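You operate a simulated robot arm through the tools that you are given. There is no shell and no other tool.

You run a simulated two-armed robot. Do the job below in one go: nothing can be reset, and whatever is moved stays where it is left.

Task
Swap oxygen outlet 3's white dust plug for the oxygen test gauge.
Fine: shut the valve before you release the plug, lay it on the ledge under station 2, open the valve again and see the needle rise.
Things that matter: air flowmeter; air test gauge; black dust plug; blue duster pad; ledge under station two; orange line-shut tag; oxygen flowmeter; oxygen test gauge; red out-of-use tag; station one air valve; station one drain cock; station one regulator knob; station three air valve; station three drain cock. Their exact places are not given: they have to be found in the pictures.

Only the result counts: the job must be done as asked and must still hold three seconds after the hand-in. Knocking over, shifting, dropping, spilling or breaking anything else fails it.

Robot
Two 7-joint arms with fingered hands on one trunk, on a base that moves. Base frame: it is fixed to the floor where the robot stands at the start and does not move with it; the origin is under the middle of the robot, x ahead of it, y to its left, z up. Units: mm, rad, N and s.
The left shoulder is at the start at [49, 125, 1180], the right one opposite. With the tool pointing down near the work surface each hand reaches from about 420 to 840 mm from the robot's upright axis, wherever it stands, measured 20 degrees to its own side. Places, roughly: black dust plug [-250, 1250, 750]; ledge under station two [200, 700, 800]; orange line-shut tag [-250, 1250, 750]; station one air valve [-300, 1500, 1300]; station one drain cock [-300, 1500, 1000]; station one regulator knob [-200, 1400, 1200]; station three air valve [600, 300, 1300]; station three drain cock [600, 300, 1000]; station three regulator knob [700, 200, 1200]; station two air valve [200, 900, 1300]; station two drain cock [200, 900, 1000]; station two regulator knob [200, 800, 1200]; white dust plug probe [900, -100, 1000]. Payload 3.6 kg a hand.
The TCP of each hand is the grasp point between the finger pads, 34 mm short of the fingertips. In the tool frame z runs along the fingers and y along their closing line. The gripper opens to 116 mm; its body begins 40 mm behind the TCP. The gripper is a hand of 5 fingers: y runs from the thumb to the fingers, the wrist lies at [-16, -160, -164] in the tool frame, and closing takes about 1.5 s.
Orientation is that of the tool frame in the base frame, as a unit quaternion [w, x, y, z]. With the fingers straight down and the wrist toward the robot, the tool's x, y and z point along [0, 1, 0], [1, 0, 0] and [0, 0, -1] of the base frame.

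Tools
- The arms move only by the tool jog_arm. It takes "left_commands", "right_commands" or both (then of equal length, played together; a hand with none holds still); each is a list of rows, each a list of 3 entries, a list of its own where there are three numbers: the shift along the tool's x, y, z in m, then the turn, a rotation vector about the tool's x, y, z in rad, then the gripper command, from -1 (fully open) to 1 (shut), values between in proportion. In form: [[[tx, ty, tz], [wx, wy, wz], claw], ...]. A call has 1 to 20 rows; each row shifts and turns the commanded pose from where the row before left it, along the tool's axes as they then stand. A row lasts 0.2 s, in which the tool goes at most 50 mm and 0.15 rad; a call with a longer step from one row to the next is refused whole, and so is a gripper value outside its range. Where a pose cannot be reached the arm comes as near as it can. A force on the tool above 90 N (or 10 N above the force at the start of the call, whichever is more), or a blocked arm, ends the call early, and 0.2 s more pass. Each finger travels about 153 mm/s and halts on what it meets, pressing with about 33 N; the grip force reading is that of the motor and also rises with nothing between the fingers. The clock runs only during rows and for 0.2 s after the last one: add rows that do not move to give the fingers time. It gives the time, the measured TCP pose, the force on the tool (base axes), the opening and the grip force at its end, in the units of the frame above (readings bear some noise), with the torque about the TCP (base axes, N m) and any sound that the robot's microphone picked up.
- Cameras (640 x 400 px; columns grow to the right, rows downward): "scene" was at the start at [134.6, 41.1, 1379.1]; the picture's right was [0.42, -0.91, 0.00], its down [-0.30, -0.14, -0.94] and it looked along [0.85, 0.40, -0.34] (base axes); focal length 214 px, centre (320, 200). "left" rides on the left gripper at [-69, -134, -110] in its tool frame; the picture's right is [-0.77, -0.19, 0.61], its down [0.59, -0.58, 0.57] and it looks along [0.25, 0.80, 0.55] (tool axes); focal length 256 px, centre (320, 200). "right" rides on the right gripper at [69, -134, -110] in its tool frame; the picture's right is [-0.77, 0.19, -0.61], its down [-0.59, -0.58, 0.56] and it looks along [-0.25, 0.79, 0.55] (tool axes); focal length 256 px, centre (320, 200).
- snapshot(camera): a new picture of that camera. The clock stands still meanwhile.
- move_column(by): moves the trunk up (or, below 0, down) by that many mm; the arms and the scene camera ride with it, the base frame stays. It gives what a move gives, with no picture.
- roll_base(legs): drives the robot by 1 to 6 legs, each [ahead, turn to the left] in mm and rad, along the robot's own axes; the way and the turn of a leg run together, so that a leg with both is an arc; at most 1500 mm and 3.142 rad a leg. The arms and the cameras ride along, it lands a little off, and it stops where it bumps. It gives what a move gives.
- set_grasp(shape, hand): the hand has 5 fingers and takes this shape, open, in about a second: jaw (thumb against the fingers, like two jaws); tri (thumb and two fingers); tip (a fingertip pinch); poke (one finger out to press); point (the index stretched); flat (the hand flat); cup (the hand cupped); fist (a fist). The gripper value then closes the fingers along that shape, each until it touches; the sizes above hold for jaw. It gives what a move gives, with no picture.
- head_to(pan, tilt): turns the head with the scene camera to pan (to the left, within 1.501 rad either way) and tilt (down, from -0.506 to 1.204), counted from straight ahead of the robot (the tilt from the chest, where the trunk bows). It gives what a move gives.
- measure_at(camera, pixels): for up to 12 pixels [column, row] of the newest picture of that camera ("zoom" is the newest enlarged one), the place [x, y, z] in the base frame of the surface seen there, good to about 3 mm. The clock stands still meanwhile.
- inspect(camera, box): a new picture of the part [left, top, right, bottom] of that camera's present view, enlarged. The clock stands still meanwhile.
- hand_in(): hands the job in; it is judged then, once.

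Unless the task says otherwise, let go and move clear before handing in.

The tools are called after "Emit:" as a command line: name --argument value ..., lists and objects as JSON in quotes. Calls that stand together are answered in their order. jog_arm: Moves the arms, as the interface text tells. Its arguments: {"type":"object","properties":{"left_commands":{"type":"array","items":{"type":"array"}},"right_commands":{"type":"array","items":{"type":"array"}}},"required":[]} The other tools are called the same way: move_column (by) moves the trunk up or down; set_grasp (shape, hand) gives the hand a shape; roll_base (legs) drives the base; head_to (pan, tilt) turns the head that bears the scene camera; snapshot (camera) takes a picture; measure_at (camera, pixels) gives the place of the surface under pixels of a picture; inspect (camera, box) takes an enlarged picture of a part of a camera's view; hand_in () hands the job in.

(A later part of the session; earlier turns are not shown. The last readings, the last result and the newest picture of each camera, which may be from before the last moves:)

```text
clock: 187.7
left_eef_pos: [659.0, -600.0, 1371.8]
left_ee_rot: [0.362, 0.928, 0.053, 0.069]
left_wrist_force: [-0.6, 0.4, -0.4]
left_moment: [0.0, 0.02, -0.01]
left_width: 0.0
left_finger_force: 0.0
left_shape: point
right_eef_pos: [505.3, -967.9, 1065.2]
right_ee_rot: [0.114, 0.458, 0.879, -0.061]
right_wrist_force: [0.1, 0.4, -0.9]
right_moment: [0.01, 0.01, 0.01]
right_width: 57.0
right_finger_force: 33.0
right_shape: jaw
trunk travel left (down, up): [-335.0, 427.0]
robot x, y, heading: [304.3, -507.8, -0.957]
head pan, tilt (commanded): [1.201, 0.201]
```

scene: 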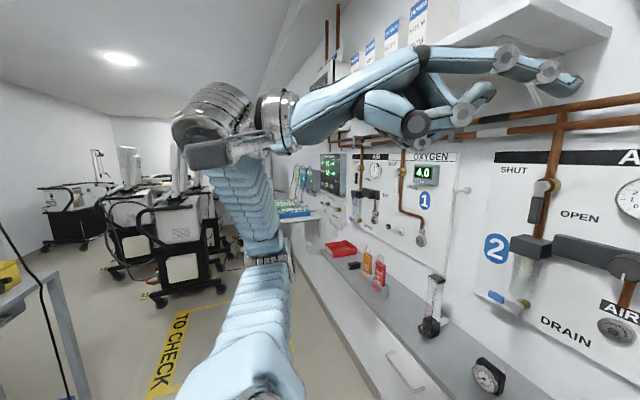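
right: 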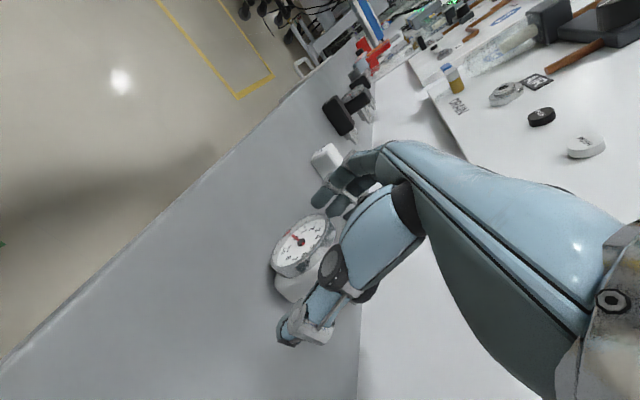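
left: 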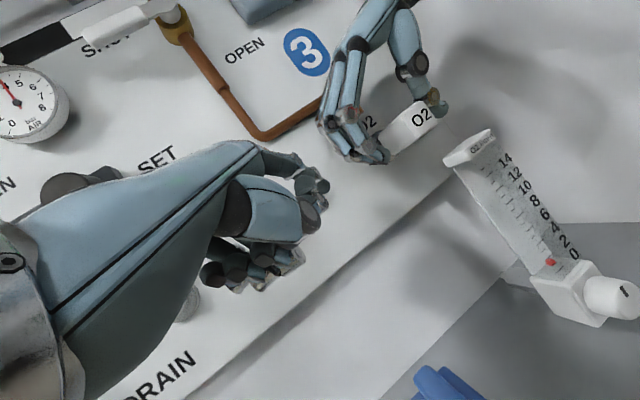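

Back at station 3 (u 590, n −48). Turning left to face the wall in two steps.

Emit:
roll_base --legs '[[0, 0.8]]'

Emit:
jog_arm --right_commands '[[[0, 0, 0], [0, 0, 0], 1], [[0, 0, 0], [0, 0, 0], 1], [[0, 0, 0], [0, 0, 0], 1], [[0, 0, 0], [0, 0, 0], 1]]'

Emit:
roll_base --legs '[[0, 0.778]]'

Emit:
jog_arm --right_commands '[[[0, 0, 0], [0, 0, 0], 1], [[0, 0, 0], [0, 0, 0], 1], [[0, 0, 0], [0, 0, 0], 1], [[0, 0, 0], [0, 0, 0], 1]]'

Emit:
head_to --pan 0.0 --tilt 0.4

Emit:
snapshot --camera "scene"

```text
clock: 190.2
left_eef_pos: [620.3, -319.2, 1371.6]
left_ee_rot: [0.308, 0.836, 0.407, 0.203]
left_wrist_force: [-0.3, -0.7, -0.2]
left_moment: [0.02, 0.01, 0.0]
left_width: 0.0
left_finger_force: 0.0
left_shape: point
right_eef_pos: [773.6, -687.8, 1066.1]
right_ee_rot: [0.129, 0.083, 0.988, -0.012]
right_wrist_force: [0.3, 0.0, -2.3]
right_moment: [0.0, 0.04, -0.01]
right_width: 42.4
right_finger_force: 32.7
right_shape: jaw
trunk travel left (down, up): [-335.0, 427.0]
robot x, y, heading: [307.2, -502.4, -0.163]
head pan, tilt (commanded): [1.201, 0.201]
```

```text
clock: 191.2
left_eef_pos: [618.7, -318.8, 1372.3]
left_ee_rot: [0.307, 0.835, 0.407, 0.205]
left_wrist_force: [0.5, -0.8, -0.4]
left_moment: [-0.01, 0.02, -0.01]
left_width: 0.1
left_finger_force: 0.1
left_shape: point
right_eef_pos: [773.5, -686.3, 1065.7]
right_ee_rot: [0.129, 0.083, 0.988, -0.012]
right_wrist_force: [0.0, -0.4, -2.0]
right_moment: [-0.04, 0.05, -0.03]
right_width: 42.3
right_finger_force: 33.4
right_shape: jaw
trunk travel left (down, up): [-335.0, 427.0]
robot x, y, heading: [307.1, -503.8, -0.165]
head pan, tilt (commanded): [1.201, 0.201]
```

```text
clock: 193.7
left_eef_pos: [392.5, -151.3, 1372.0]
left_ee_rot: [0.205, 0.613, 0.699, 0.307]
left_wrist_force: [-0.3, 0.3, -0.1]
left_moment: [0.0, -0.03, -0.03]
left_width: 0.2
left_finger_force: 0.1
left_shape: point
right_eef_pos: [762.3, -297.9, 1065.1]
right_ee_rot: [0.124, -0.306, 0.943, 0.038]
right_wrist_force: [-0.1, 0.2, -2.2]
right_moment: [-0.01, 0.02, 0.0]
right_width: 42.1
right_finger_force: 33.0
right_shape: jaw
trunk travel left (down, up): [-335.0, 427.0]
robot x, y, heading: [302.4, -505.1, 0.627]
head pan, tilt (commanded): [1.201, 0.201]
```

```text
clock: 194.7
left_eef_pos: [390.9, -150.6, 1372.8]
left_ee_rot: [0.205, 0.612, 0.699, 0.308]
left_wrist_force: [-0.3, 1.4, -0.4]
left_moment: [-0.01, 0.02, -0.02]
left_width: 0.0
left_finger_force: 0.1
left_shape: point
right_eef_pos: [763.5, -298.3, 1065.4]
right_ee_rot: [0.124, -0.306, 0.943, 0.039]
right_wrist_force: [-0.2, 0.9, -2.7]
right_moment: [-0.06, 0.02, -0.04]
right_width: 42.3
right_finger_force: 32.9
right_shape: jaw
trunk travel left (down, up): [-335.0, 427.0]
robot x, y, heading: [300.3, -505.6, 0.626]
head pan, tilt (commanded): [1.201, 0.201]
```

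```text
clock: 196.1
left_eef_pos: [392.2, -149.6, 1373.0]
left_ee_rot: [0.205, 0.613, 0.699, 0.306]
left_wrist_force: [0.3, -0.2, -0.3]
left_moment: [0.0, 0.01, -0.02]
left_width: 0.1
left_finger_force: 0.1
left_shape: point
right_eef_pos: [761.4, -297.4, 1064.8]
right_ee_rot: [0.124, -0.305, 0.943, 0.04]
right_wrist_force: [0.8, 0.2, -2.4]
right_moment: [-0.05, 0.02, 0.0]
right_width: 42.3
right_finger_force: 33.1
right_shape: jaw
trunk travel left (down, up): [-335.0, 427.0]
robot x, y, heading: [301.4, -505.1, 0.631]
head pan, tilt (commanded): [0.0, 0.4]
```

```text
taken
```

scene: 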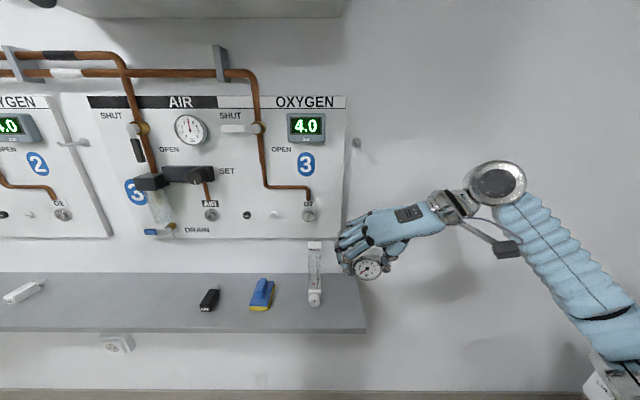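

The grip width has changed from 57 to 42 mm during the turn, so the gauge may have shifted in the hand. I'll look closely.

Emit:
inspect --camera "scene" --box '[320, 220, 420, 290]'

Emit:
snapshot --camera "right"

Emit:
inspect --camera "right" --box '[220, 150, 440, 350]'

```text
5.71 times, centred on (370, 255) of scene
```

zoom: 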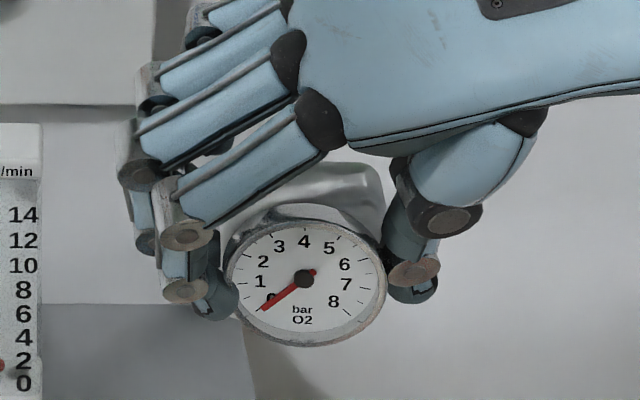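

```text
taken
```

right: 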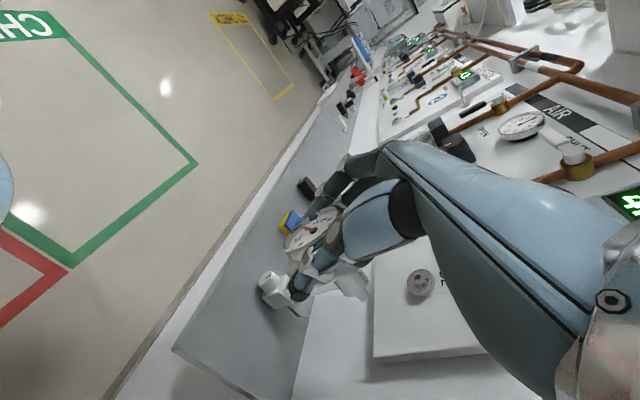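

```text
2.00 times, centred on (330, 250) of right
```

zoom: 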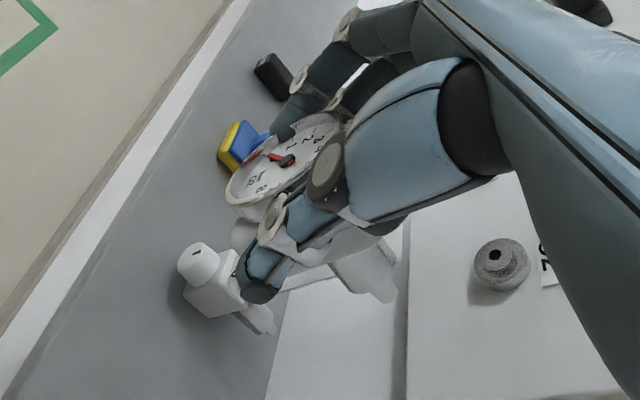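

The gauge still looks firmly held in nearly the same attitude. I'll re-measure the probe and dial in this right-hand view and in the scene.

Emit:
measure_at --camera "zoom" --pixels '[[388, 292], [392, 285], [375, 265], [360, 270], [380, 290], [350, 260], [285, 160], [390, 275], [370, 285], [365, 255], [500, 255], [497, 262]]'

Emit:
inspect --camera "scene" --box '[320, 220, 420, 290]'

Emit:
measure_at --camera "zoom" --pixels '[[304, 279], [245, 280], [365, 275], [304, 320], [304, 245], [270, 310], [340, 305], [270, 250], [340, 250], [255, 265], [355, 290], [320, 190]]'

```text
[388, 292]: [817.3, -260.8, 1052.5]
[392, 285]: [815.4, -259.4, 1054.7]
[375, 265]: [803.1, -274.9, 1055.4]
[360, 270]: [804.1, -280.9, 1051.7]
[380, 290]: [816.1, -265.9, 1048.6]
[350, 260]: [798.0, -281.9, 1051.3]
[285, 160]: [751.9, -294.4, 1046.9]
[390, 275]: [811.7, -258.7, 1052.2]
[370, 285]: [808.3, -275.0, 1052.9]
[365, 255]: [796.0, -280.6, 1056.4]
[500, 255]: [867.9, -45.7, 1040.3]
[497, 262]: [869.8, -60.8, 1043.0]
```

```text
5.71 times, centred on (370, 255) of scene
```

zoom: 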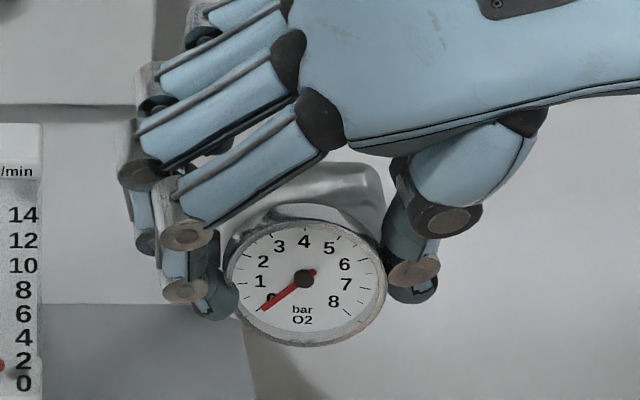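

```text
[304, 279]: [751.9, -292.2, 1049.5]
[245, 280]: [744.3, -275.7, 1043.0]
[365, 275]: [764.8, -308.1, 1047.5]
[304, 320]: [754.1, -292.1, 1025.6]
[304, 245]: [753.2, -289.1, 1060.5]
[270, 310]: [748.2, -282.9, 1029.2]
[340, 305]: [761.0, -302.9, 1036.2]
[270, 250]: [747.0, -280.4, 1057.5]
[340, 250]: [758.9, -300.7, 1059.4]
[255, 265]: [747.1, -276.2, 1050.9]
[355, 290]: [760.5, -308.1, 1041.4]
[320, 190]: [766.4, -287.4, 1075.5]
```

The gauge attitude is unchanged (axis about 8° right of the wall normal, 17 mm below the TCP). Now I'll measure the empty outlet precisely.

Emit:
inspect --camera "scene" --box '[284, 200, 332, 230]'

Emit:
measure_at --camera "zoom" --pixels '[[320, 195], [320, 170], [320, 220], [295, 195], [345, 195], [270, 200], [370, 200], [320, 130], [320, 260], [250, 200], [400, 200], [330, 200]]'

```text
13.33 times, centred on (308, 215) of scene
```

zoom: 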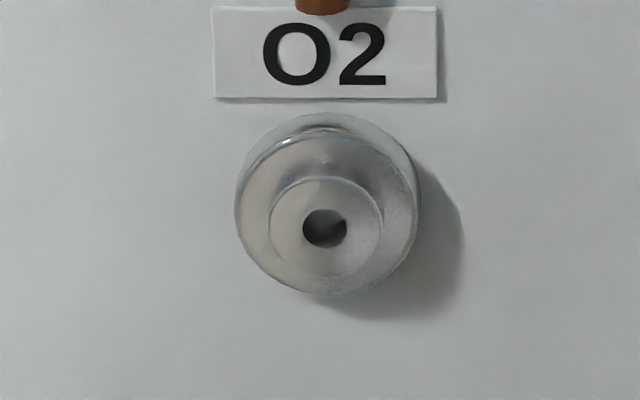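

```text
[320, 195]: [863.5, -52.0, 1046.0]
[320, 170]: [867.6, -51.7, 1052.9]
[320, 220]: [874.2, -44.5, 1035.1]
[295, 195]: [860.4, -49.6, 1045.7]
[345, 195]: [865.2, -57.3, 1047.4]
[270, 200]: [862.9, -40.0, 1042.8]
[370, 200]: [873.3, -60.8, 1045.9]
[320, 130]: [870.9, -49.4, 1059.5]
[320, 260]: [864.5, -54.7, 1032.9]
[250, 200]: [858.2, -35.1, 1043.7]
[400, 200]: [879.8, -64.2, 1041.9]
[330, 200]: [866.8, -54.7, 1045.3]
```

Emit:
measure_at --camera "zoom" --pixels '[[292, 228], [358, 228], [325, 200], [325, 256], [300, 205], [350, 205], [300, 252], [350, 252], [280, 228], [372, 228], [325, 190], [325, 270]]'

```text
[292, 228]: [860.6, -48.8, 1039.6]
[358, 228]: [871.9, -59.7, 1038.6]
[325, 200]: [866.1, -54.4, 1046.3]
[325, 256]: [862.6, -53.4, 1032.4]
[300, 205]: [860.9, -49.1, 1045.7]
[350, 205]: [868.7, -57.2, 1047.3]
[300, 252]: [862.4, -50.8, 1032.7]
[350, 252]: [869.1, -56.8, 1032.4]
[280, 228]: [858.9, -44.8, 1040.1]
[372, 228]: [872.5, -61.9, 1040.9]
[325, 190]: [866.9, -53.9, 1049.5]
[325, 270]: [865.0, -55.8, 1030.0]
```

The outlet hole is at about u 547.6, z 1040, boss face n 672. With the needed yaw the wrist comes near the hook at (355,142), so I'll measure the wrist parts to check clearance.

Emit:
measure_at --camera "scene" --pixels '[[497, 185], [472, 180], [520, 185], [497, 165], [455, 205], [443, 198], [460, 218], [410, 213], [355, 143], [360, 160], [530, 215], [470, 195]]'

Emit:
inspect --camera "scene" --box '[330, 120, 550, 300]'

```text
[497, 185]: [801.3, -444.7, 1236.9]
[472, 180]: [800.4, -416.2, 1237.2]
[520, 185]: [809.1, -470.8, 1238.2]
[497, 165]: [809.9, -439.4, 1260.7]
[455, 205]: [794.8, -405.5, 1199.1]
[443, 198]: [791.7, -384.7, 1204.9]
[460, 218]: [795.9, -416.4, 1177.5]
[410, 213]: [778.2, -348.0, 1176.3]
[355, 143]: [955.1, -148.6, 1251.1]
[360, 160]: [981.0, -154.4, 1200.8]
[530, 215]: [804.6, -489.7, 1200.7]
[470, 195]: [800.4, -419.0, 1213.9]
```

```text
2.22 times, centred on (440, 210) of scene
```

zoom: 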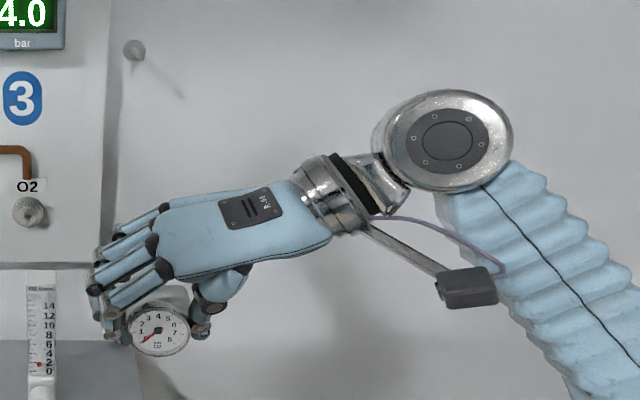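

The round wrist joint would come within millimetres of the hook, so besides yawing left I'll roll the hand about 8° clockwise to lower the wrist. I'll do both here in free space and re-measure; first the flowmeter's top height.

Emit:
jog_arm --right_commands '[[[0, 0, 0], [-0.0855, 0, -0.0495], 1], [[0, 0, 0], [-0.0855, 0, -0.0495], 1], [[0, 0, 0], [0, 0, 0], 1], [[0, 0, 0], [0, 0, 0], 1]]'

Emit:
snapshot --camera "scene"

Emit:
inspect --camera "scene" --box '[290, 220, 390, 290]'

Emit:
measure_at --camera "zoom" --pixels '[[150, 122], [130, 118], [175, 120], [150, 132], [135, 140], [170, 140], [475, 270], [420, 270], [530, 270], [475, 310], [440, 300], [510, 300]]'

```text
clock: 197.1
left_eef_pos: [392.0, -150.5, 1372.2]
left_ee_rot: [0.205, 0.613, 0.699, 0.307]
left_wrist_force: [-0.6, 0.6, 0.5]
left_moment: [0.01, 0.08, 0.01]
left_width: 0.0
left_finger_force: 0.0
left_shape: point
right_eef_pos: [760.8, -297.9, 1064.3]
right_ee_rot: [0.099, -0.362, 0.92, 0.113]
right_wrist_force: [0.0, -0.6, -1.7]
right_moment: [-0.03, -0.02, -0.02]
right_width: 42.6
right_finger_force: 33.0
right_shape: jaw
trunk travel left (down, up): [-335.0, 427.0]
robot x, y, heading: [304.9, -505.8, 0.631]
head pan, tilt (commanded): [0.0, 0.4]
```

```text
taken
```

scene: 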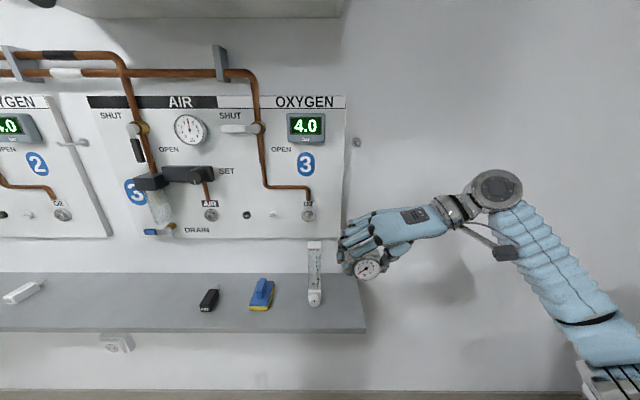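

```text
5.71 times, centred on (340, 255) of scene
```

zoom: 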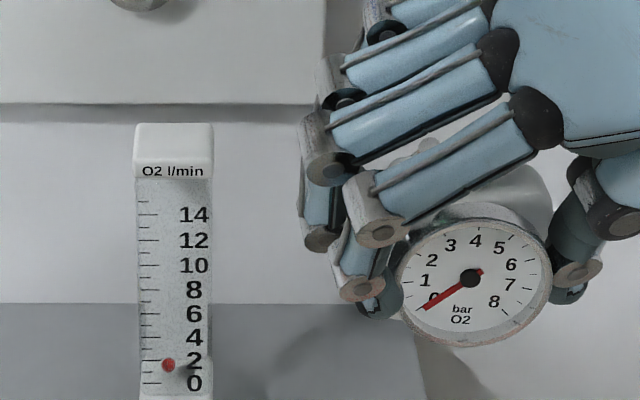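

```text
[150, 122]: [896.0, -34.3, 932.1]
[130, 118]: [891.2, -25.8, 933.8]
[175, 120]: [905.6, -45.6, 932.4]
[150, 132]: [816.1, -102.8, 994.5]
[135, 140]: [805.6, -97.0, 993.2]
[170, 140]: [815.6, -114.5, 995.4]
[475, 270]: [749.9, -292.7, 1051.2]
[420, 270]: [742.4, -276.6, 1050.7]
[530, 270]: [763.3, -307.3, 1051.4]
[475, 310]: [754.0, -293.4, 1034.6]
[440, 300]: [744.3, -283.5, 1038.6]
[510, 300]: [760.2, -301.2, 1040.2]
```

The flowmeter's top is at z≈996. The dial now appears square to the wall; I'll verify with the probe from the right-hand camera.

Emit:
inspect --camera "right" --box '[220, 150, 440, 350]'

Emit:
measure_at --camera "zoom" --pixels '[[388, 292], [392, 285], [375, 265], [360, 270], [380, 290], [350, 260], [285, 160], [390, 275], [370, 285], [395, 290], [384, 298], [365, 280]]'

```text
2.00 times, centred on (330, 250) of right
```

zoom: 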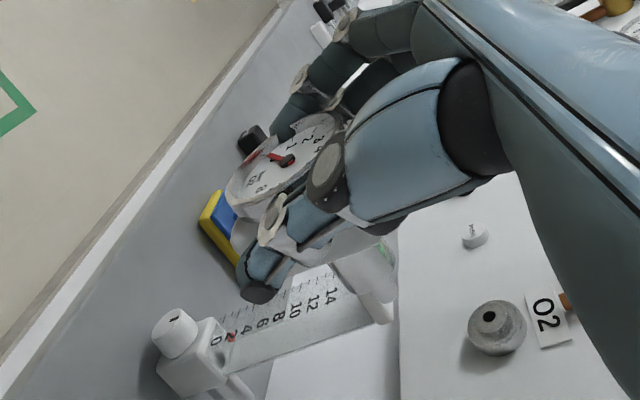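

```text
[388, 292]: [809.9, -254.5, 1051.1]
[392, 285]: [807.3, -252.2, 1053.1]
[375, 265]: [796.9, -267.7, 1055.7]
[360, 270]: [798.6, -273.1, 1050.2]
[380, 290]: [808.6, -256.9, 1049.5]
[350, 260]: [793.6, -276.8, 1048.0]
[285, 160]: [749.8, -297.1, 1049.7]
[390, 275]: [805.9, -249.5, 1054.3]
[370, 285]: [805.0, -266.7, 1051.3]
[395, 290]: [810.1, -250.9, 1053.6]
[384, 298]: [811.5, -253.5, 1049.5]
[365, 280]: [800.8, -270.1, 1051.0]
```

The probe and dial line up along the wall normal now (axis u≈674, z≈1047.7, level). I'll move the gauge in line with the outlet, still about 60 mm in front of it.

Emit:
jog_arm --right_commands '[[[-0.0263, 0.0277, 0.0103], [0, 0, 0], 1], [[-0.0263, 0.0277, 0.0103], [0, 0, 0], 1], [[-0.0263, 0.0277, 0.0103], [0, 0, 0], 1], [[-0.0263, 0.0277, 0.0103], [0, 0, 0], 1], [[0, 0, 0], [0, 0, 0], 1], [[0, 0, 0], [0, 0, 0], 1]]'

Emit:
snapshot --camera "scene"

Emit:
inspect --camera "scene" --box '[260, 190, 380, 280]'

Emit:
inspect --camera "right" --box '[220, 150, 440, 350]'

```text
clock: 198.5
left_eef_pos: [391.1, -149.7, 1372.0]
left_ee_rot: [0.206, 0.613, 0.698, 0.307]
left_wrist_force: [-0.3, 0.2, -0.3]
left_moment: [0.01, 0.01, 0.02]
left_width: 0.0
left_finger_force: 0.0
left_shape: point
right_eef_pos: [767.1, -141.7, 1067.1]
right_ee_rot: [0.098, -0.361, 0.921, 0.112]
right_wrist_force: [-0.6, 0.3, -1.8]
right_moment: [-0.01, -0.02, -0.02]
right_width: 42.1
right_finger_force: 33.0
right_shape: jaw
trunk travel left (down, up): [-335.0, 427.0]
robot x, y, heading: [300.8, -505.9, 0.625]
head pan, tilt (commanded): [0.0, 0.4]
```

```text
taken
```

scene: 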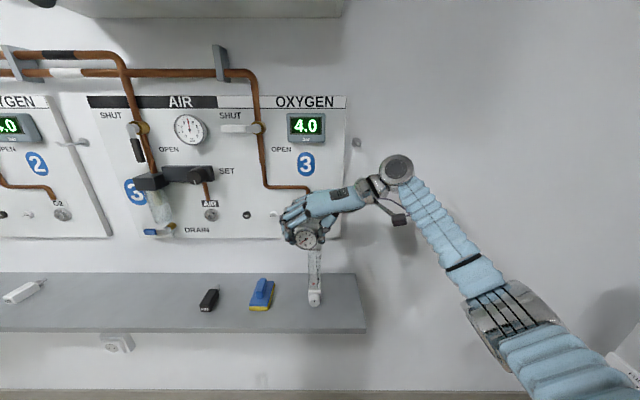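

```text
4.44 times, centred on (320, 235) of scene
```

zoom: 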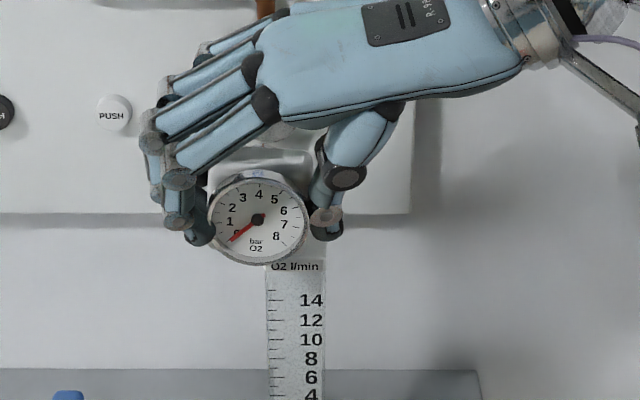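

```text
2.00 times, centred on (330, 250) of right
```

zoom: 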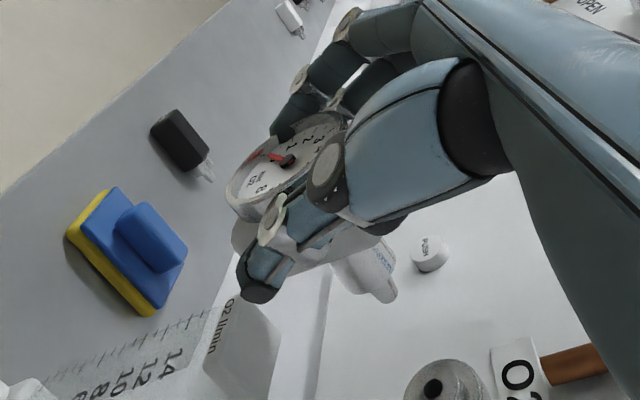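

Now at (u 562, n 541, z 1067). I'll measure the dial centre (scene) and the probe tip and outlet hole (right camera) for fine alignment.

Emit:
measure_at --camera "zoom" --pixels '[[388, 292], [380, 275], [392, 285], [365, 270], [384, 297], [372, 285], [350, 265], [285, 160], [433, 389], [445, 375], [420, 385], [460, 390]]'

Emit:
inspect --camera "scene" --box '[285, 220, 333, 250]'

Emit:
measure_at --camera "zoom" --pixels '[[300, 215], [200, 215], [400, 215], [300, 130], [300, 300], [230, 160], [370, 160], [230, 280], [370, 280], [170, 215], [430, 215], [300, 340]]'

```text
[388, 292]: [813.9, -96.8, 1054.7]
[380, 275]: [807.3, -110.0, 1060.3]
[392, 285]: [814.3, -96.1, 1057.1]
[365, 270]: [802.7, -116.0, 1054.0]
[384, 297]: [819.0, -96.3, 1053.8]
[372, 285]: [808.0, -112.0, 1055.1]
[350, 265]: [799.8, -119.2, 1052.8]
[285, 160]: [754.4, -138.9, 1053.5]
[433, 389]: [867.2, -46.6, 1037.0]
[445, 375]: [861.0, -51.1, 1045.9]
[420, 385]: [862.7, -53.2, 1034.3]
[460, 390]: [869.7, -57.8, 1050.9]
```

```text
13.33 times, centred on (309, 235) of scene
```

zoom: 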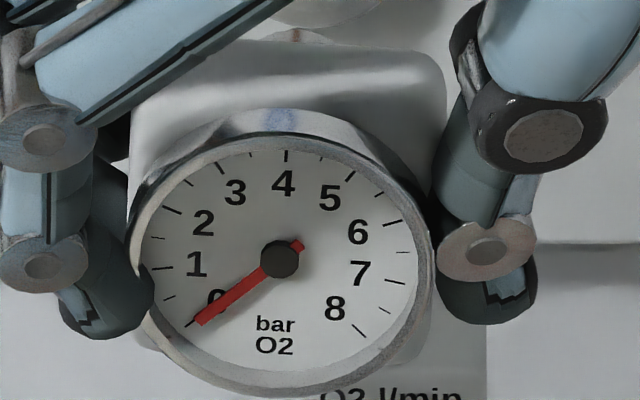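

```text
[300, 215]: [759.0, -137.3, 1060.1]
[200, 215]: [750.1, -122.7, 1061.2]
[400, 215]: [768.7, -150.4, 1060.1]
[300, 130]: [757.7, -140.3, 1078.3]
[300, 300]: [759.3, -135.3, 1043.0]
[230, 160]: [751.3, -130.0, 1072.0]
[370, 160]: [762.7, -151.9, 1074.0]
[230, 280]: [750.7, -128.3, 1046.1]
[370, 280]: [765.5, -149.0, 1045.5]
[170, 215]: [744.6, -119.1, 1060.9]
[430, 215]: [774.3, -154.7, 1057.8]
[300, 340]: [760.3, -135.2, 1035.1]
```

The gauge axis is at (u 550, z 1050.6) and parallel to the wall normal; the outlet is at (u 547.6, z 1040.3). I'll correct by −2.5 mm and −10 mm while advancing 25 mm, then re-check.

Emit:
jog_arm --right_commands '[[[-0.0108, -0.0013, 0.0082], [0, 0, 0], 1], [[-0.0108, -0.0013, 0.0082], [0, 0, 0], 1], [[0, 0, 0], [0, 0, 0], 1], [[0, 0, 0], [0, 0, 0], 1]]'

Emit:
inspect --camera "scene" --box '[280, 200, 344, 240]'

Emit:
measure_at --camera "zoom" --pixels '[[245, 285], [320, 285], [170, 285], [245, 250], [245, 320], [290, 255], [200, 255], [290, 315], [200, 315], [270, 290], [220, 270], [270, 260]]'

Emit:
inspect --camera "right" --box '[300, 230, 440, 350]'

```text
clock: 199.5
left_eef_pos: [391.2, -149.5, 1373.0]
left_ee_rot: [0.205, 0.613, 0.698, 0.307]
left_wrist_force: [-0.6, 0.6, 0.7]
left_moment: [-0.01, 0.02, -0.04]
left_width: 0.0
left_finger_force: 0.1
left_shape: point
right_eef_pos: [785.3, -123.7, 1058.3]
right_ee_rot: [0.099, -0.361, 0.92, 0.113]
right_wrist_force: [0.4, 0.6, -1.9]
right_moment: [-0.04, -0.01, 0.0]
right_width: 42.4
right_finger_force: 33.2
right_shape: jaw
trunk travel left (down, up): [-335.0, 427.0]
robot x, y, heading: [303.3, -506.0, 0.632]
head pan, tilt (commanded): [0.0, 0.4]
```

```text
10.00 times, centred on (312, 220) of scene
```

zoom: 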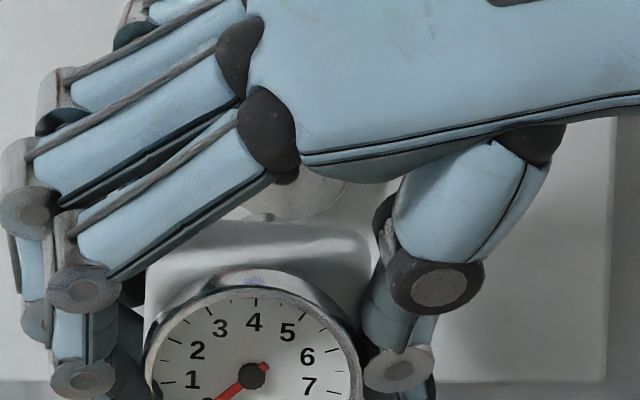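

```text
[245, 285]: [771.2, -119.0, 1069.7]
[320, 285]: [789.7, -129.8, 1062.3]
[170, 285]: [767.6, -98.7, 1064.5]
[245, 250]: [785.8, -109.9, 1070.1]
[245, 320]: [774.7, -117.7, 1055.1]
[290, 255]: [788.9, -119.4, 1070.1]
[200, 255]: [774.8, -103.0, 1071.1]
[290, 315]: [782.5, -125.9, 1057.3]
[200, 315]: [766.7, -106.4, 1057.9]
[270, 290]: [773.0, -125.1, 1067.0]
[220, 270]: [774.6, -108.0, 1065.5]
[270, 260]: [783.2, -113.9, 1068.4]
```

```text
3.33 times, centred on (370, 290) of right
```

zoom: 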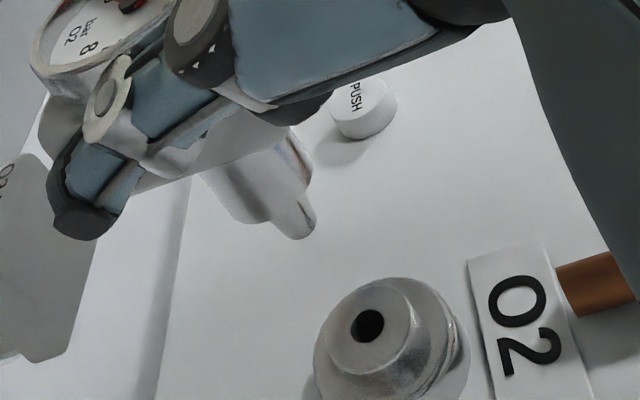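

Now the right camera shows the probe tip (300,228) and the outlet hole (367,325) clearly. I'll measure both.

Emit:
measure_at --camera "zoom" --pixels '[[305, 225], [295, 235], [300, 215], [285, 220], [310, 210], [260, 190], [348, 325], [388, 322], [367, 302], [367, 347], [340, 300], [400, 345]]'

```text
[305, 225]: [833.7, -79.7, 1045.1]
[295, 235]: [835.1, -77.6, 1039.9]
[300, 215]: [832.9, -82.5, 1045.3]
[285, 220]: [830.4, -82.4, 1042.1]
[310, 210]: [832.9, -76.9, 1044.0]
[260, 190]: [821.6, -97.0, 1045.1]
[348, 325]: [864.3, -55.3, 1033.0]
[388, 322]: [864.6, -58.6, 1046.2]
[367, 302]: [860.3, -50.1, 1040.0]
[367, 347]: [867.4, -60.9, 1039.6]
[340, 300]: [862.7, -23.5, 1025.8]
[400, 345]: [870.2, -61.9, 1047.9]
```

Tip centre ≈ (u 546.8, z 1041.5) and hole ≈ (547.9, 1039.7): nearly aligned. I'll correct by about +1.3/−1.6 mm and advance 30 mm to just in front of the boss.

Emit:
jog_arm --right_commands '[[[-0.0141, -0.0029, 0.0043], [0, 0, 0], 1], [[-0.0141, -0.0029, 0.0043], [0, 0, 0], 1], [[0, 0, 0], [0, 0, 0], 1], [[0, 0, 0], [0, 0, 0], 1]]'

Emit:
inspect --camera "right" --box '[300, 230, 440, 350]'

Emit:
measure_at --camera "zoom" --pixels '[[305, 225], [295, 235], [300, 240], [285, 220], [310, 210], [260, 190], [290, 260], [310, 260], [320, 250], [300, 270], [340, 270], [330, 240]]'

Emit:
inspect --camera "scene" --box '[280, 200, 344, 240]'

```text
clock: 200.5
left_eef_pos: [391.3, -151.0, 1371.7]
left_ee_rot: [0.206, 0.613, 0.698, 0.307]
left_wrist_force: [0.4, -0.1, 0.4]
left_moment: [0.02, 0.0, -0.01]
left_width: 0.1
left_finger_force: 0.0
left_shape: point
right_eef_pos: [808.9, -106.7, 1056.8]
right_ee_rot: [0.098, -0.362, 0.92, 0.113]
right_wrist_force: [0.3, -0.5, -2.2]
right_moment: [-0.03, 0.02, 0.01]
right_width: 42.1
right_finger_force: 32.5
right_shape: jaw
trunk travel left (down, up): [-335.0, 427.0]
robot x, y, heading: [302.4, -506.9, 0.627]
head pan, tilt (commanded): [0.0, 0.4]
```

```text
3.33 times, centred on (370, 290) of right
```

zoom: 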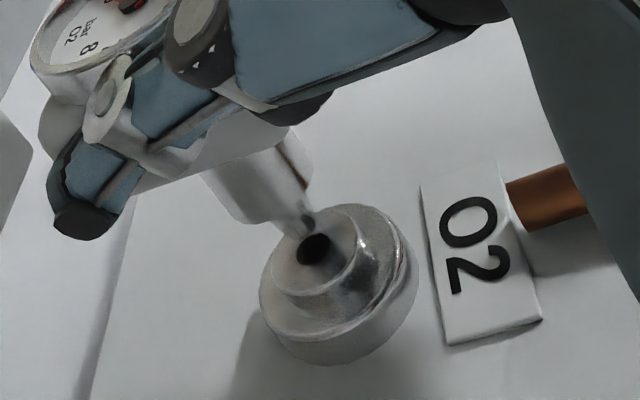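

```text
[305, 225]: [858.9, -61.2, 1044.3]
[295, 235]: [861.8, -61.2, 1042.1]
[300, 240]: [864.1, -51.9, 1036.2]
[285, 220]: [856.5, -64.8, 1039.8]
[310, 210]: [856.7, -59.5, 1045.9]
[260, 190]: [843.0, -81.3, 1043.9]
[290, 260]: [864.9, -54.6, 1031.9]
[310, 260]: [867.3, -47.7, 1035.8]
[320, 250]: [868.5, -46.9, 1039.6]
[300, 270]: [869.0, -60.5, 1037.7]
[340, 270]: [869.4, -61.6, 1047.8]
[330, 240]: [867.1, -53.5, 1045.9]
```

```text
10.00 times, centred on (312, 220) of scene
```

zoom: 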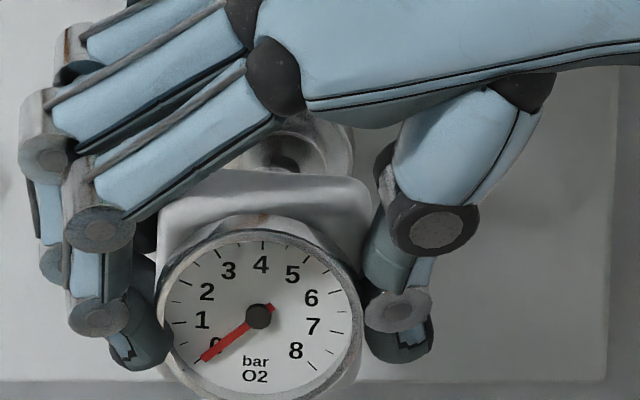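

The probe tip is right at the hole. I'll measure the dial centre once more to compare the axis with the hole.

Emit:
measure_at --camera "zoom" --pixels '[[200, 316], [230, 335], [290, 300], [320, 316], [258, 280], [258, 350], [225, 280], [295, 345], [290, 150], [300, 160], [275, 155], [185, 316]]'

Emit:
inspect --camera "right" --box '[335, 270, 395, 320]'

Emit:
measure_at --camera "zoom" --pixels '[[200, 120], [240, 100], [225, 135], [255, 125], [240, 145], [290, 170], [330, 180], [280, 220], [250, 200], [310, 150], [215, 100], [265, 90]]'

```text
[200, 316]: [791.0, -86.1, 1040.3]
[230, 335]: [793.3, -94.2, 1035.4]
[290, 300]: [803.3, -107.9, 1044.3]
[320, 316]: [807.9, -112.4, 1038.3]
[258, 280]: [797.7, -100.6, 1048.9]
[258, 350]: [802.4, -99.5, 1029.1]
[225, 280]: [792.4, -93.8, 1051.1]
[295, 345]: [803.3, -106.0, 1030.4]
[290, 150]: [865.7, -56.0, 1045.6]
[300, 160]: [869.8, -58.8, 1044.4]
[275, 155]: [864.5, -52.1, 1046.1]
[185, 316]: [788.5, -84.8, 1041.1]
```

```text
8.00 times, centred on (365, 295) of right
```

zoom: 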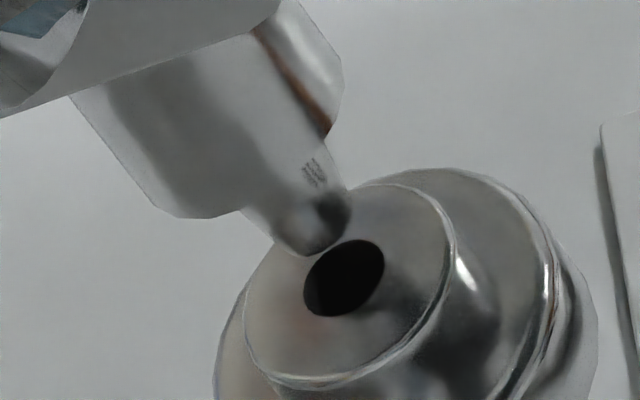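

```text
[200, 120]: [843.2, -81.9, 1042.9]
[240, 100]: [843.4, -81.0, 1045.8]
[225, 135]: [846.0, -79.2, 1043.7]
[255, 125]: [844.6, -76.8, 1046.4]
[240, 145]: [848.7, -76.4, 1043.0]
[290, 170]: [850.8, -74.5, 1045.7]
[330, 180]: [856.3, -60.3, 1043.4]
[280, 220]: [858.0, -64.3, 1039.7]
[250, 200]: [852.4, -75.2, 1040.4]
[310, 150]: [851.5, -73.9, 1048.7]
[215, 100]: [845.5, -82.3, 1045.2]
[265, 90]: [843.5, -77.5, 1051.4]
```

The axis measures about 3° right and 3° up of straight, with the tip ~1 mm right and ~3 mm high of the hole. I'll apply a small corrective rotation and shift.

Emit:
jog_arm --right_commands '[[[0.0001, -0.0008, -0.0001], [-0.007, 0.0245, -0.0129], 1], [[0.0001, -0.0007, -0.0001], [-0.0069, 0.0244, -0.0129], 1], [[0, 0, 0], [0, 0, 0], 1], [[0, 0, 0], [0, 0, 0], 1]]'

Emit:
inspect --camera "right" --box '[335, 270, 395, 320]'

Emit:
measure_at --camera "zoom" --pixels '[[200, 120], [240, 100], [225, 135], [265, 90], [250, 195], [280, 220], [345, 205], [310, 245], [330, 180], [300, 300], [390, 270], [345, 325]]'

Emit:
inspect --camera "scene" --box '[280, 200, 344, 240]'

Emit:
measure_at --camera "zoom" --pixels '[[200, 316], [230, 335], [290, 300], [320, 316], [258, 280], [258, 350], [225, 280], [295, 345], [185, 316], [335, 316], [258, 370], [258, 262]]'

```text
clock: 201.5
left_eef_pos: [391.1, -150.3, 1372.1]
left_ee_rot: [0.205, 0.612, 0.699, 0.307]
left_wrist_force: [1.2, 0.0, 0.0]
left_moment: [0.04, 0.02, 0.03]
left_width: 0.2
left_finger_force: 0.0
left_shape: point
right_eef_pos: [810.1, -108.1, 1055.7]
right_ee_rot: [0.074, -0.377, 0.917, 0.109]
right_wrist_force: [-0.1, 0.6, -2.1]
right_moment: [-0.07, 0.03, -0.01]
right_width: 42.1
right_finger_force: 32.5
right_shape: jaw
trunk travel left (down, up): [-335.0, 427.0]
robot x, y, heading: [306.6, -506.4, 0.627]
head pan, tilt (commanded): [0.0, 0.4]
```

```text
8.00 times, centred on (365, 295) of right
```

zoom: 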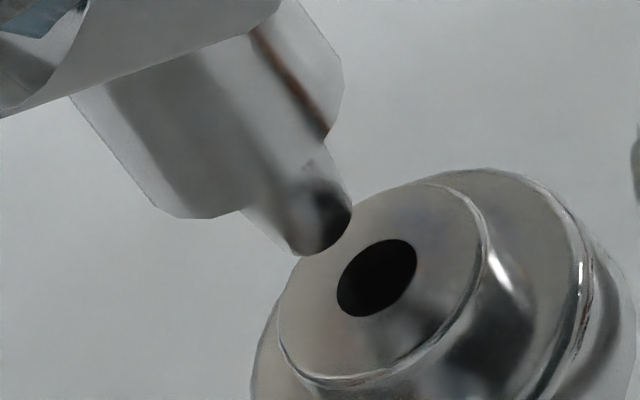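

```text
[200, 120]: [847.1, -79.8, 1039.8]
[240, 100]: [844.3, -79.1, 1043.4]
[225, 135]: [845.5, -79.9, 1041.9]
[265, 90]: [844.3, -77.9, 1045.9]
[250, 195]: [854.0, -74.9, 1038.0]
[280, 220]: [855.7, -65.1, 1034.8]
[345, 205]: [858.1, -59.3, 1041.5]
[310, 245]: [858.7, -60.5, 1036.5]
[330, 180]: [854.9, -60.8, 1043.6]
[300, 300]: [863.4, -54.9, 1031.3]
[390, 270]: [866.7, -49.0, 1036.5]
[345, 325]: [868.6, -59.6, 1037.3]
```

```text
10.00 times, centred on (312, 220) of scene
```

zoom: 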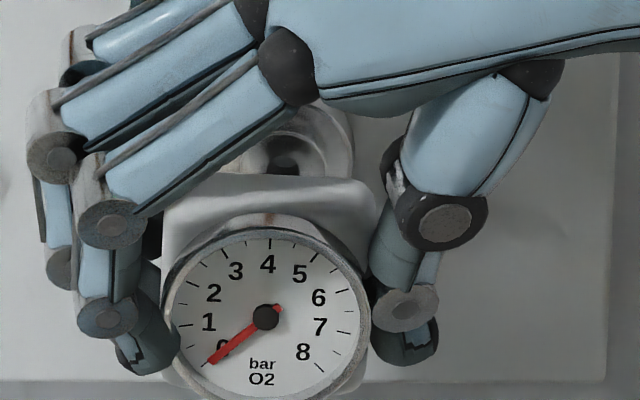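

```text
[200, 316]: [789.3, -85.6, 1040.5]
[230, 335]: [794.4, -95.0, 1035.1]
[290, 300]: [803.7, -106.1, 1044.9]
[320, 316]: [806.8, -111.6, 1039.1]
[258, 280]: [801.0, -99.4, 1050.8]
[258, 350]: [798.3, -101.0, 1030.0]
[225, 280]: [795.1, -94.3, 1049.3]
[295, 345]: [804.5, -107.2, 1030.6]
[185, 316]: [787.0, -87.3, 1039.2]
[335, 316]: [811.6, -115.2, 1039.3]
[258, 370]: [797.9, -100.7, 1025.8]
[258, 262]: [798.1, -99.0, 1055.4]
```

Now dial, neck and tip all lie on the hole's line within about 1 mm. I'll advance slowly along the wall normal and watch the force.

Emit:
jog_arm --right_commands '[[[-0.0048, -0.0009, 0.001], [0, 0, 0], 1], [[-0.0048, -0.0009, 0.001], [0, 0, 0], 1], [[-0.0048, -0.0009, 0.001], [0, 0, 0], 1], [[0, 0, 0], [0, 0, 0], 1]]'

Emit:
inspect --camera "right" --box '[335, 260, 395, 310]'

```text
clock: 202.5
left_eef_pos: [392.6, -149.2, 1371.5]
left_ee_rot: [0.205, 0.613, 0.699, 0.307]
left_wrist_force: [-0.5, -0.4, 0.2]
left_moment: [-0.02, 0.01, 0.0]
left_width: 0.1
left_finger_force: 0.0
left_shape: point
right_eef_pos: [822.6, -98.3, 1055.8]
right_ee_rot: [0.075, -0.377, 0.917, 0.109]
right_wrist_force: [1.2, -1.0, -2.3]
right_moment: [-0.01, -0.01, 0.02]
right_width: 42.2
right_finger_force: 32.8
right_shape: jaw
trunk travel left (down, up): [-335.0, 427.0]
robot x, y, heading: [302.1, -506.2, 0.626]
head pan, tilt (commanded): [0.0, 0.4]
```

```text
8.00 times, centred on (365, 285) of right
```

zoom: 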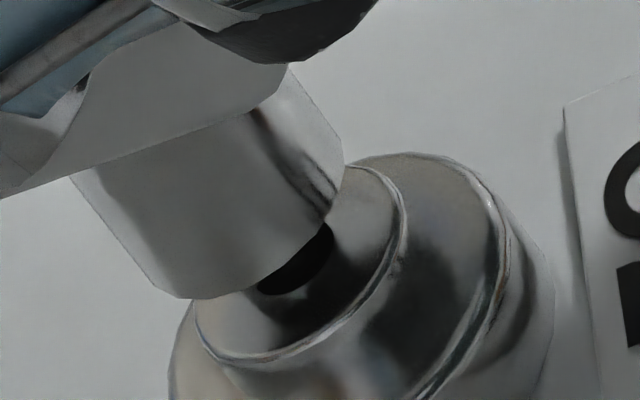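

The tip has entered the hole (tip about 7 mm inside) with almost no force. I'll keep pushing in small steps.

Emit:
jog_arm --right_commands '[[[-0.0029, -0.0005, 0.0006], [0, 0, 0], 1], [[-0.0029, -0.0005, 0.0006], [0, 0, 0], 1], [[0, 0, 0], [0, 0, 0], 1]]'

Emit:
inspect --camera "right" --box '[335, 260, 395, 310]'

```text
clock: 203.3
left_eef_pos: [390.8, -150.0, 1372.1]
left_ee_rot: [0.206, 0.613, 0.698, 0.307]
left_wrist_force: [-0.2, -0.2, -0.9]
left_moment: [-0.01, 0.02, 0.0]
left_width: 0.1
left_finger_force: 0.1
left_shape: point
right_eef_pos: [827.3, -96.3, 1057.3]
right_ee_rot: [0.075, -0.377, 0.917, 0.11]
right_wrist_force: [-2.0, -0.8, -2.3]
right_moment: [-0.03, 0.03, -0.02]
right_width: 42.1
right_finger_force: 32.5
right_shape: jaw
trunk travel left (down, up): [-335.0, 427.0]
robot x, y, heading: [302.1, -505.3, 0.631]
head pan, tilt (commanded): [0.0, 0.4]
```

```text
8.00 times, centred on (365, 285) of right
```

zoom: 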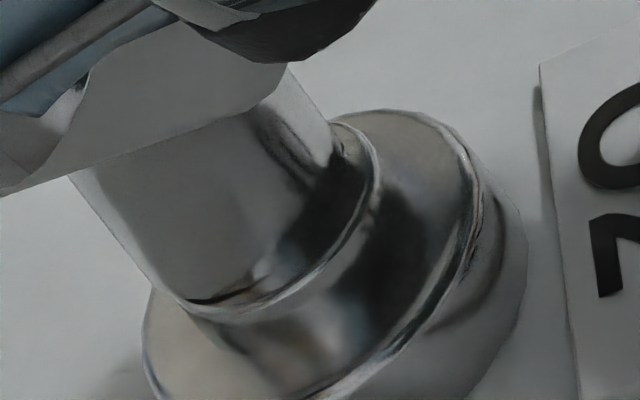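

The neck is now meeting the boss concentrically with ~2 N. Continuing to push gently, watching for a click.

Emit:
jog_arm --right_commands '[[[-0.0029, -0.0005, 0.0006], [0, 0, 0], 1], [[-0.0029, -0.0005, 0.0006], [0, 0, 0], 1], [[0, 0, 0], [0, 0, 0], 1]]'

Emit:
inspect --camera "right" --box '[335, 260, 395, 310]'

```text
clock: 204.1
left_eef_pos: [388.1, -153.6, 1373.4]
left_ee_rot: [0.206, 0.613, 0.698, 0.308]
left_wrist_force: [0.3, 0.6, 0.2]
left_moment: [0.02, -0.02, 0.01]
left_width: 0.0
left_finger_force: 0.0
left_shape: point
right_eef_pos: [827.8, -94.0, 1057.7]
right_ee_rot: [0.074, -0.378, 0.916, 0.11]
right_wrist_force: [-17.0, -11.5, -4.2]
right_moment: [-0.23, 0.23, 0.18]
right_width: 42.7
right_finger_force: 33.3
right_shape: jaw
trunk travel left (down, up): [-335.0, 427.0]
robot x, y, heading: [302.7, -509.7, 0.629]
head pan, tilt (commanded): [0.0, 0.4]
```

```text
8.00 times, centred on (365, 285) of right
```

zoom: 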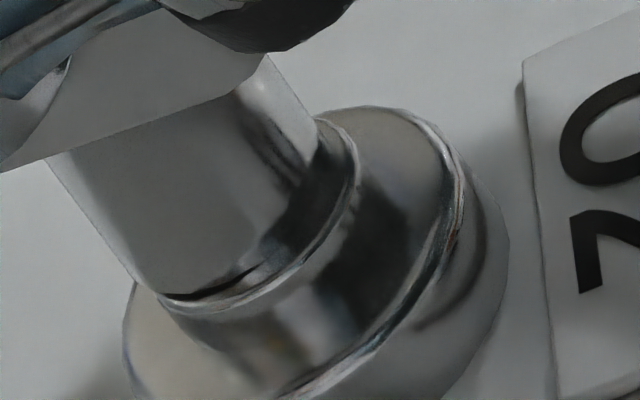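

Resistance is now about 20 N along the axis, presumably the latch. I'll push a few more millimetres.

Emit:
jog_arm --right_commands '[[[-0.0029, -0.0005, 0.0006], [0, 0, 0], 1], [[-0.0029, -0.0005, 0.0006], [0, 0, 0], 1], [[0, 0, 0], [0, 0, 0], 1]]'

Emit:
inspect --camera "right" --box '[275, 200, 435, 310]'

Emit:
inspect --camera "scene" --box '[280, 190, 360, 240]'

```text
clock: 204.9
left_eef_pos: [387.9, -152.8, 1371.2]
left_ee_rot: [0.206, 0.613, 0.698, 0.308]
left_wrist_force: [0.7, -0.8, 0.0]
left_moment: [-0.02, 0.04, 0.02]
left_width: 0.0
left_finger_force: 0.0
left_shape: point
right_eef_pos: [830.1, -92.8, 1057.3]
right_ee_rot: [0.075, -0.379, 0.916, 0.109]
right_wrist_force: [-24.3, -15.3, -5.7]
right_moment: [-0.29, 0.34, 0.33]
right_width: 43.1
right_finger_force: 32.6
right_shape: jaw
right hand out of reach, approached as far as the arm can: row 2
trunk travel left (down, up): [-335.0, 427.0]
robot x, y, heading: [302.3, -506.2, 0.632]
head pan, tilt (commanded): [0.0, 0.4]
```

```text
3.64 times, centred on (355, 255) of right
```

zoom: 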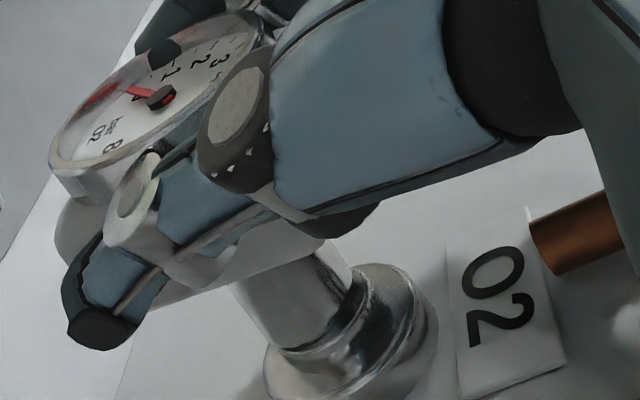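

```text
8.00 times, centred on (320, 215) of scene
```

zoom: 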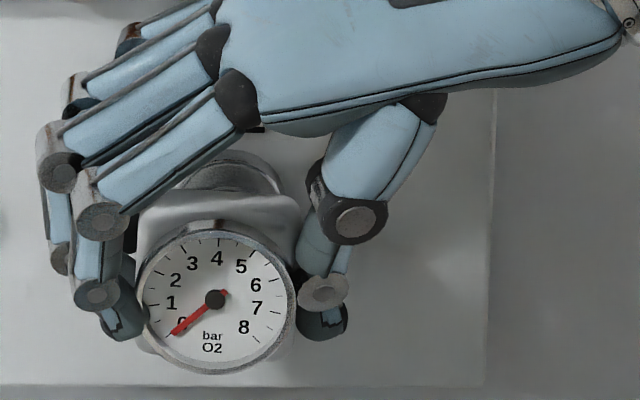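

The right arm reached its forward limit at about 29 N, so the base needs to stand closer. I'll withdraw the gauge straight back, lift slightly, and roll the base forward about 45 mm.

Emit:
jog_arm --right_commands '[[[0.0097, 0.0017, -0.0019], [0, 0, 0], 1], [[0.0145, 0.0026, -0.0029], [0, 0, 0], 1], [[0.0242, 0.0043, -0.0048], [0, 0, 0], 1], [[0.0242, 0.0043, -0.0048], [0, 0, 0], 1], [[0.0187, 0.0058, -0.0135], [0, 0, 0], 1], [[-0.0022, 0.0014, -0.0097], [0, 0, 0], 1], [[0, 0, 0], [0, 0, 0], 1], [[0, 0, 0], [0, 0, 0], 1]]'

Emit:
snapshot --camera "scene"

```text
clock: 206.7
left_eef_pos: [392.7, -148.6, 1371.3]
left_ee_rot: [0.206, 0.613, 0.699, 0.306]
left_wrist_force: [0.3, -0.4, 0.2]
left_moment: [0.01, 0.01, 0.01]
left_width: 0.0
left_finger_force: 0.0
left_shape: point
right_eef_pos: [832.0, -91.7, 1067.3]
right_ee_rot: [0.066, -0.376, 0.919, 0.1]
right_wrist_force: [-17.8, -10.5, -54.5]
right_moment: [-0.23, 0.02, 0.08]
right_width: 60.1
right_finger_force: 33.4
right_shape: jaw
right hand out of reach, approached as far as the arm can: row 1, 2, 3, 4, 5
trunk travel left (down, up): [-335.0, 427.0]
robot x, y, heading: [301.6, -508.4, 0.626]
head pan, tilt (commanded): [0.0, 0.4]
```

```text
taken
```

scene: 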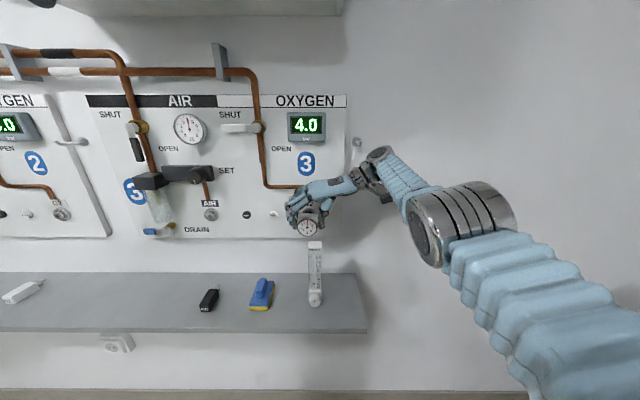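

The retract wasn't followed: the arm changed its elbow posture and a 54 N vertical load appeared. I'll look closely at the hand, wrist and hook before anything else.

Emit:
inspect --camera "scene" --box '[270, 130, 430, 250]'

Emit:
snapshot --camera "right"

```text
3.33 times, centred on (350, 190) of scene
```

zoom: 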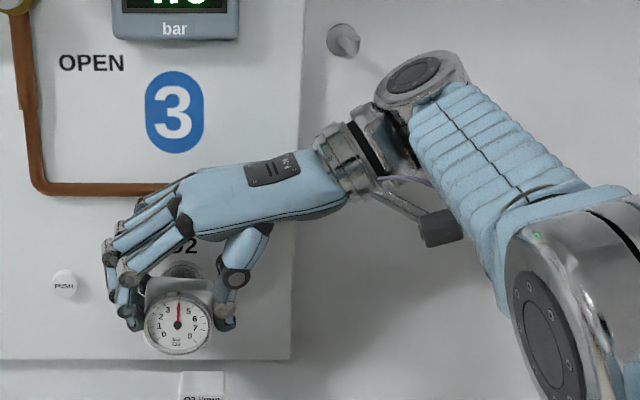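

```text
taken
```

right: 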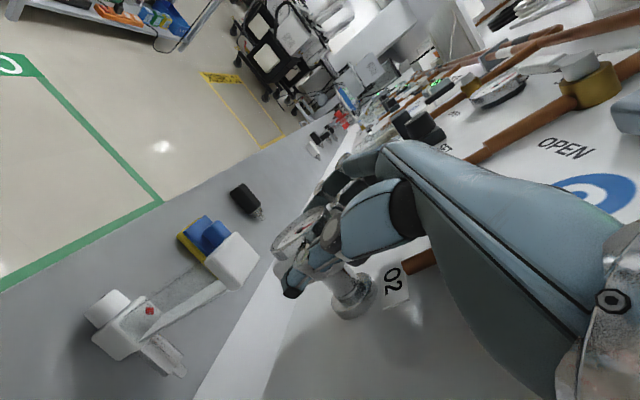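

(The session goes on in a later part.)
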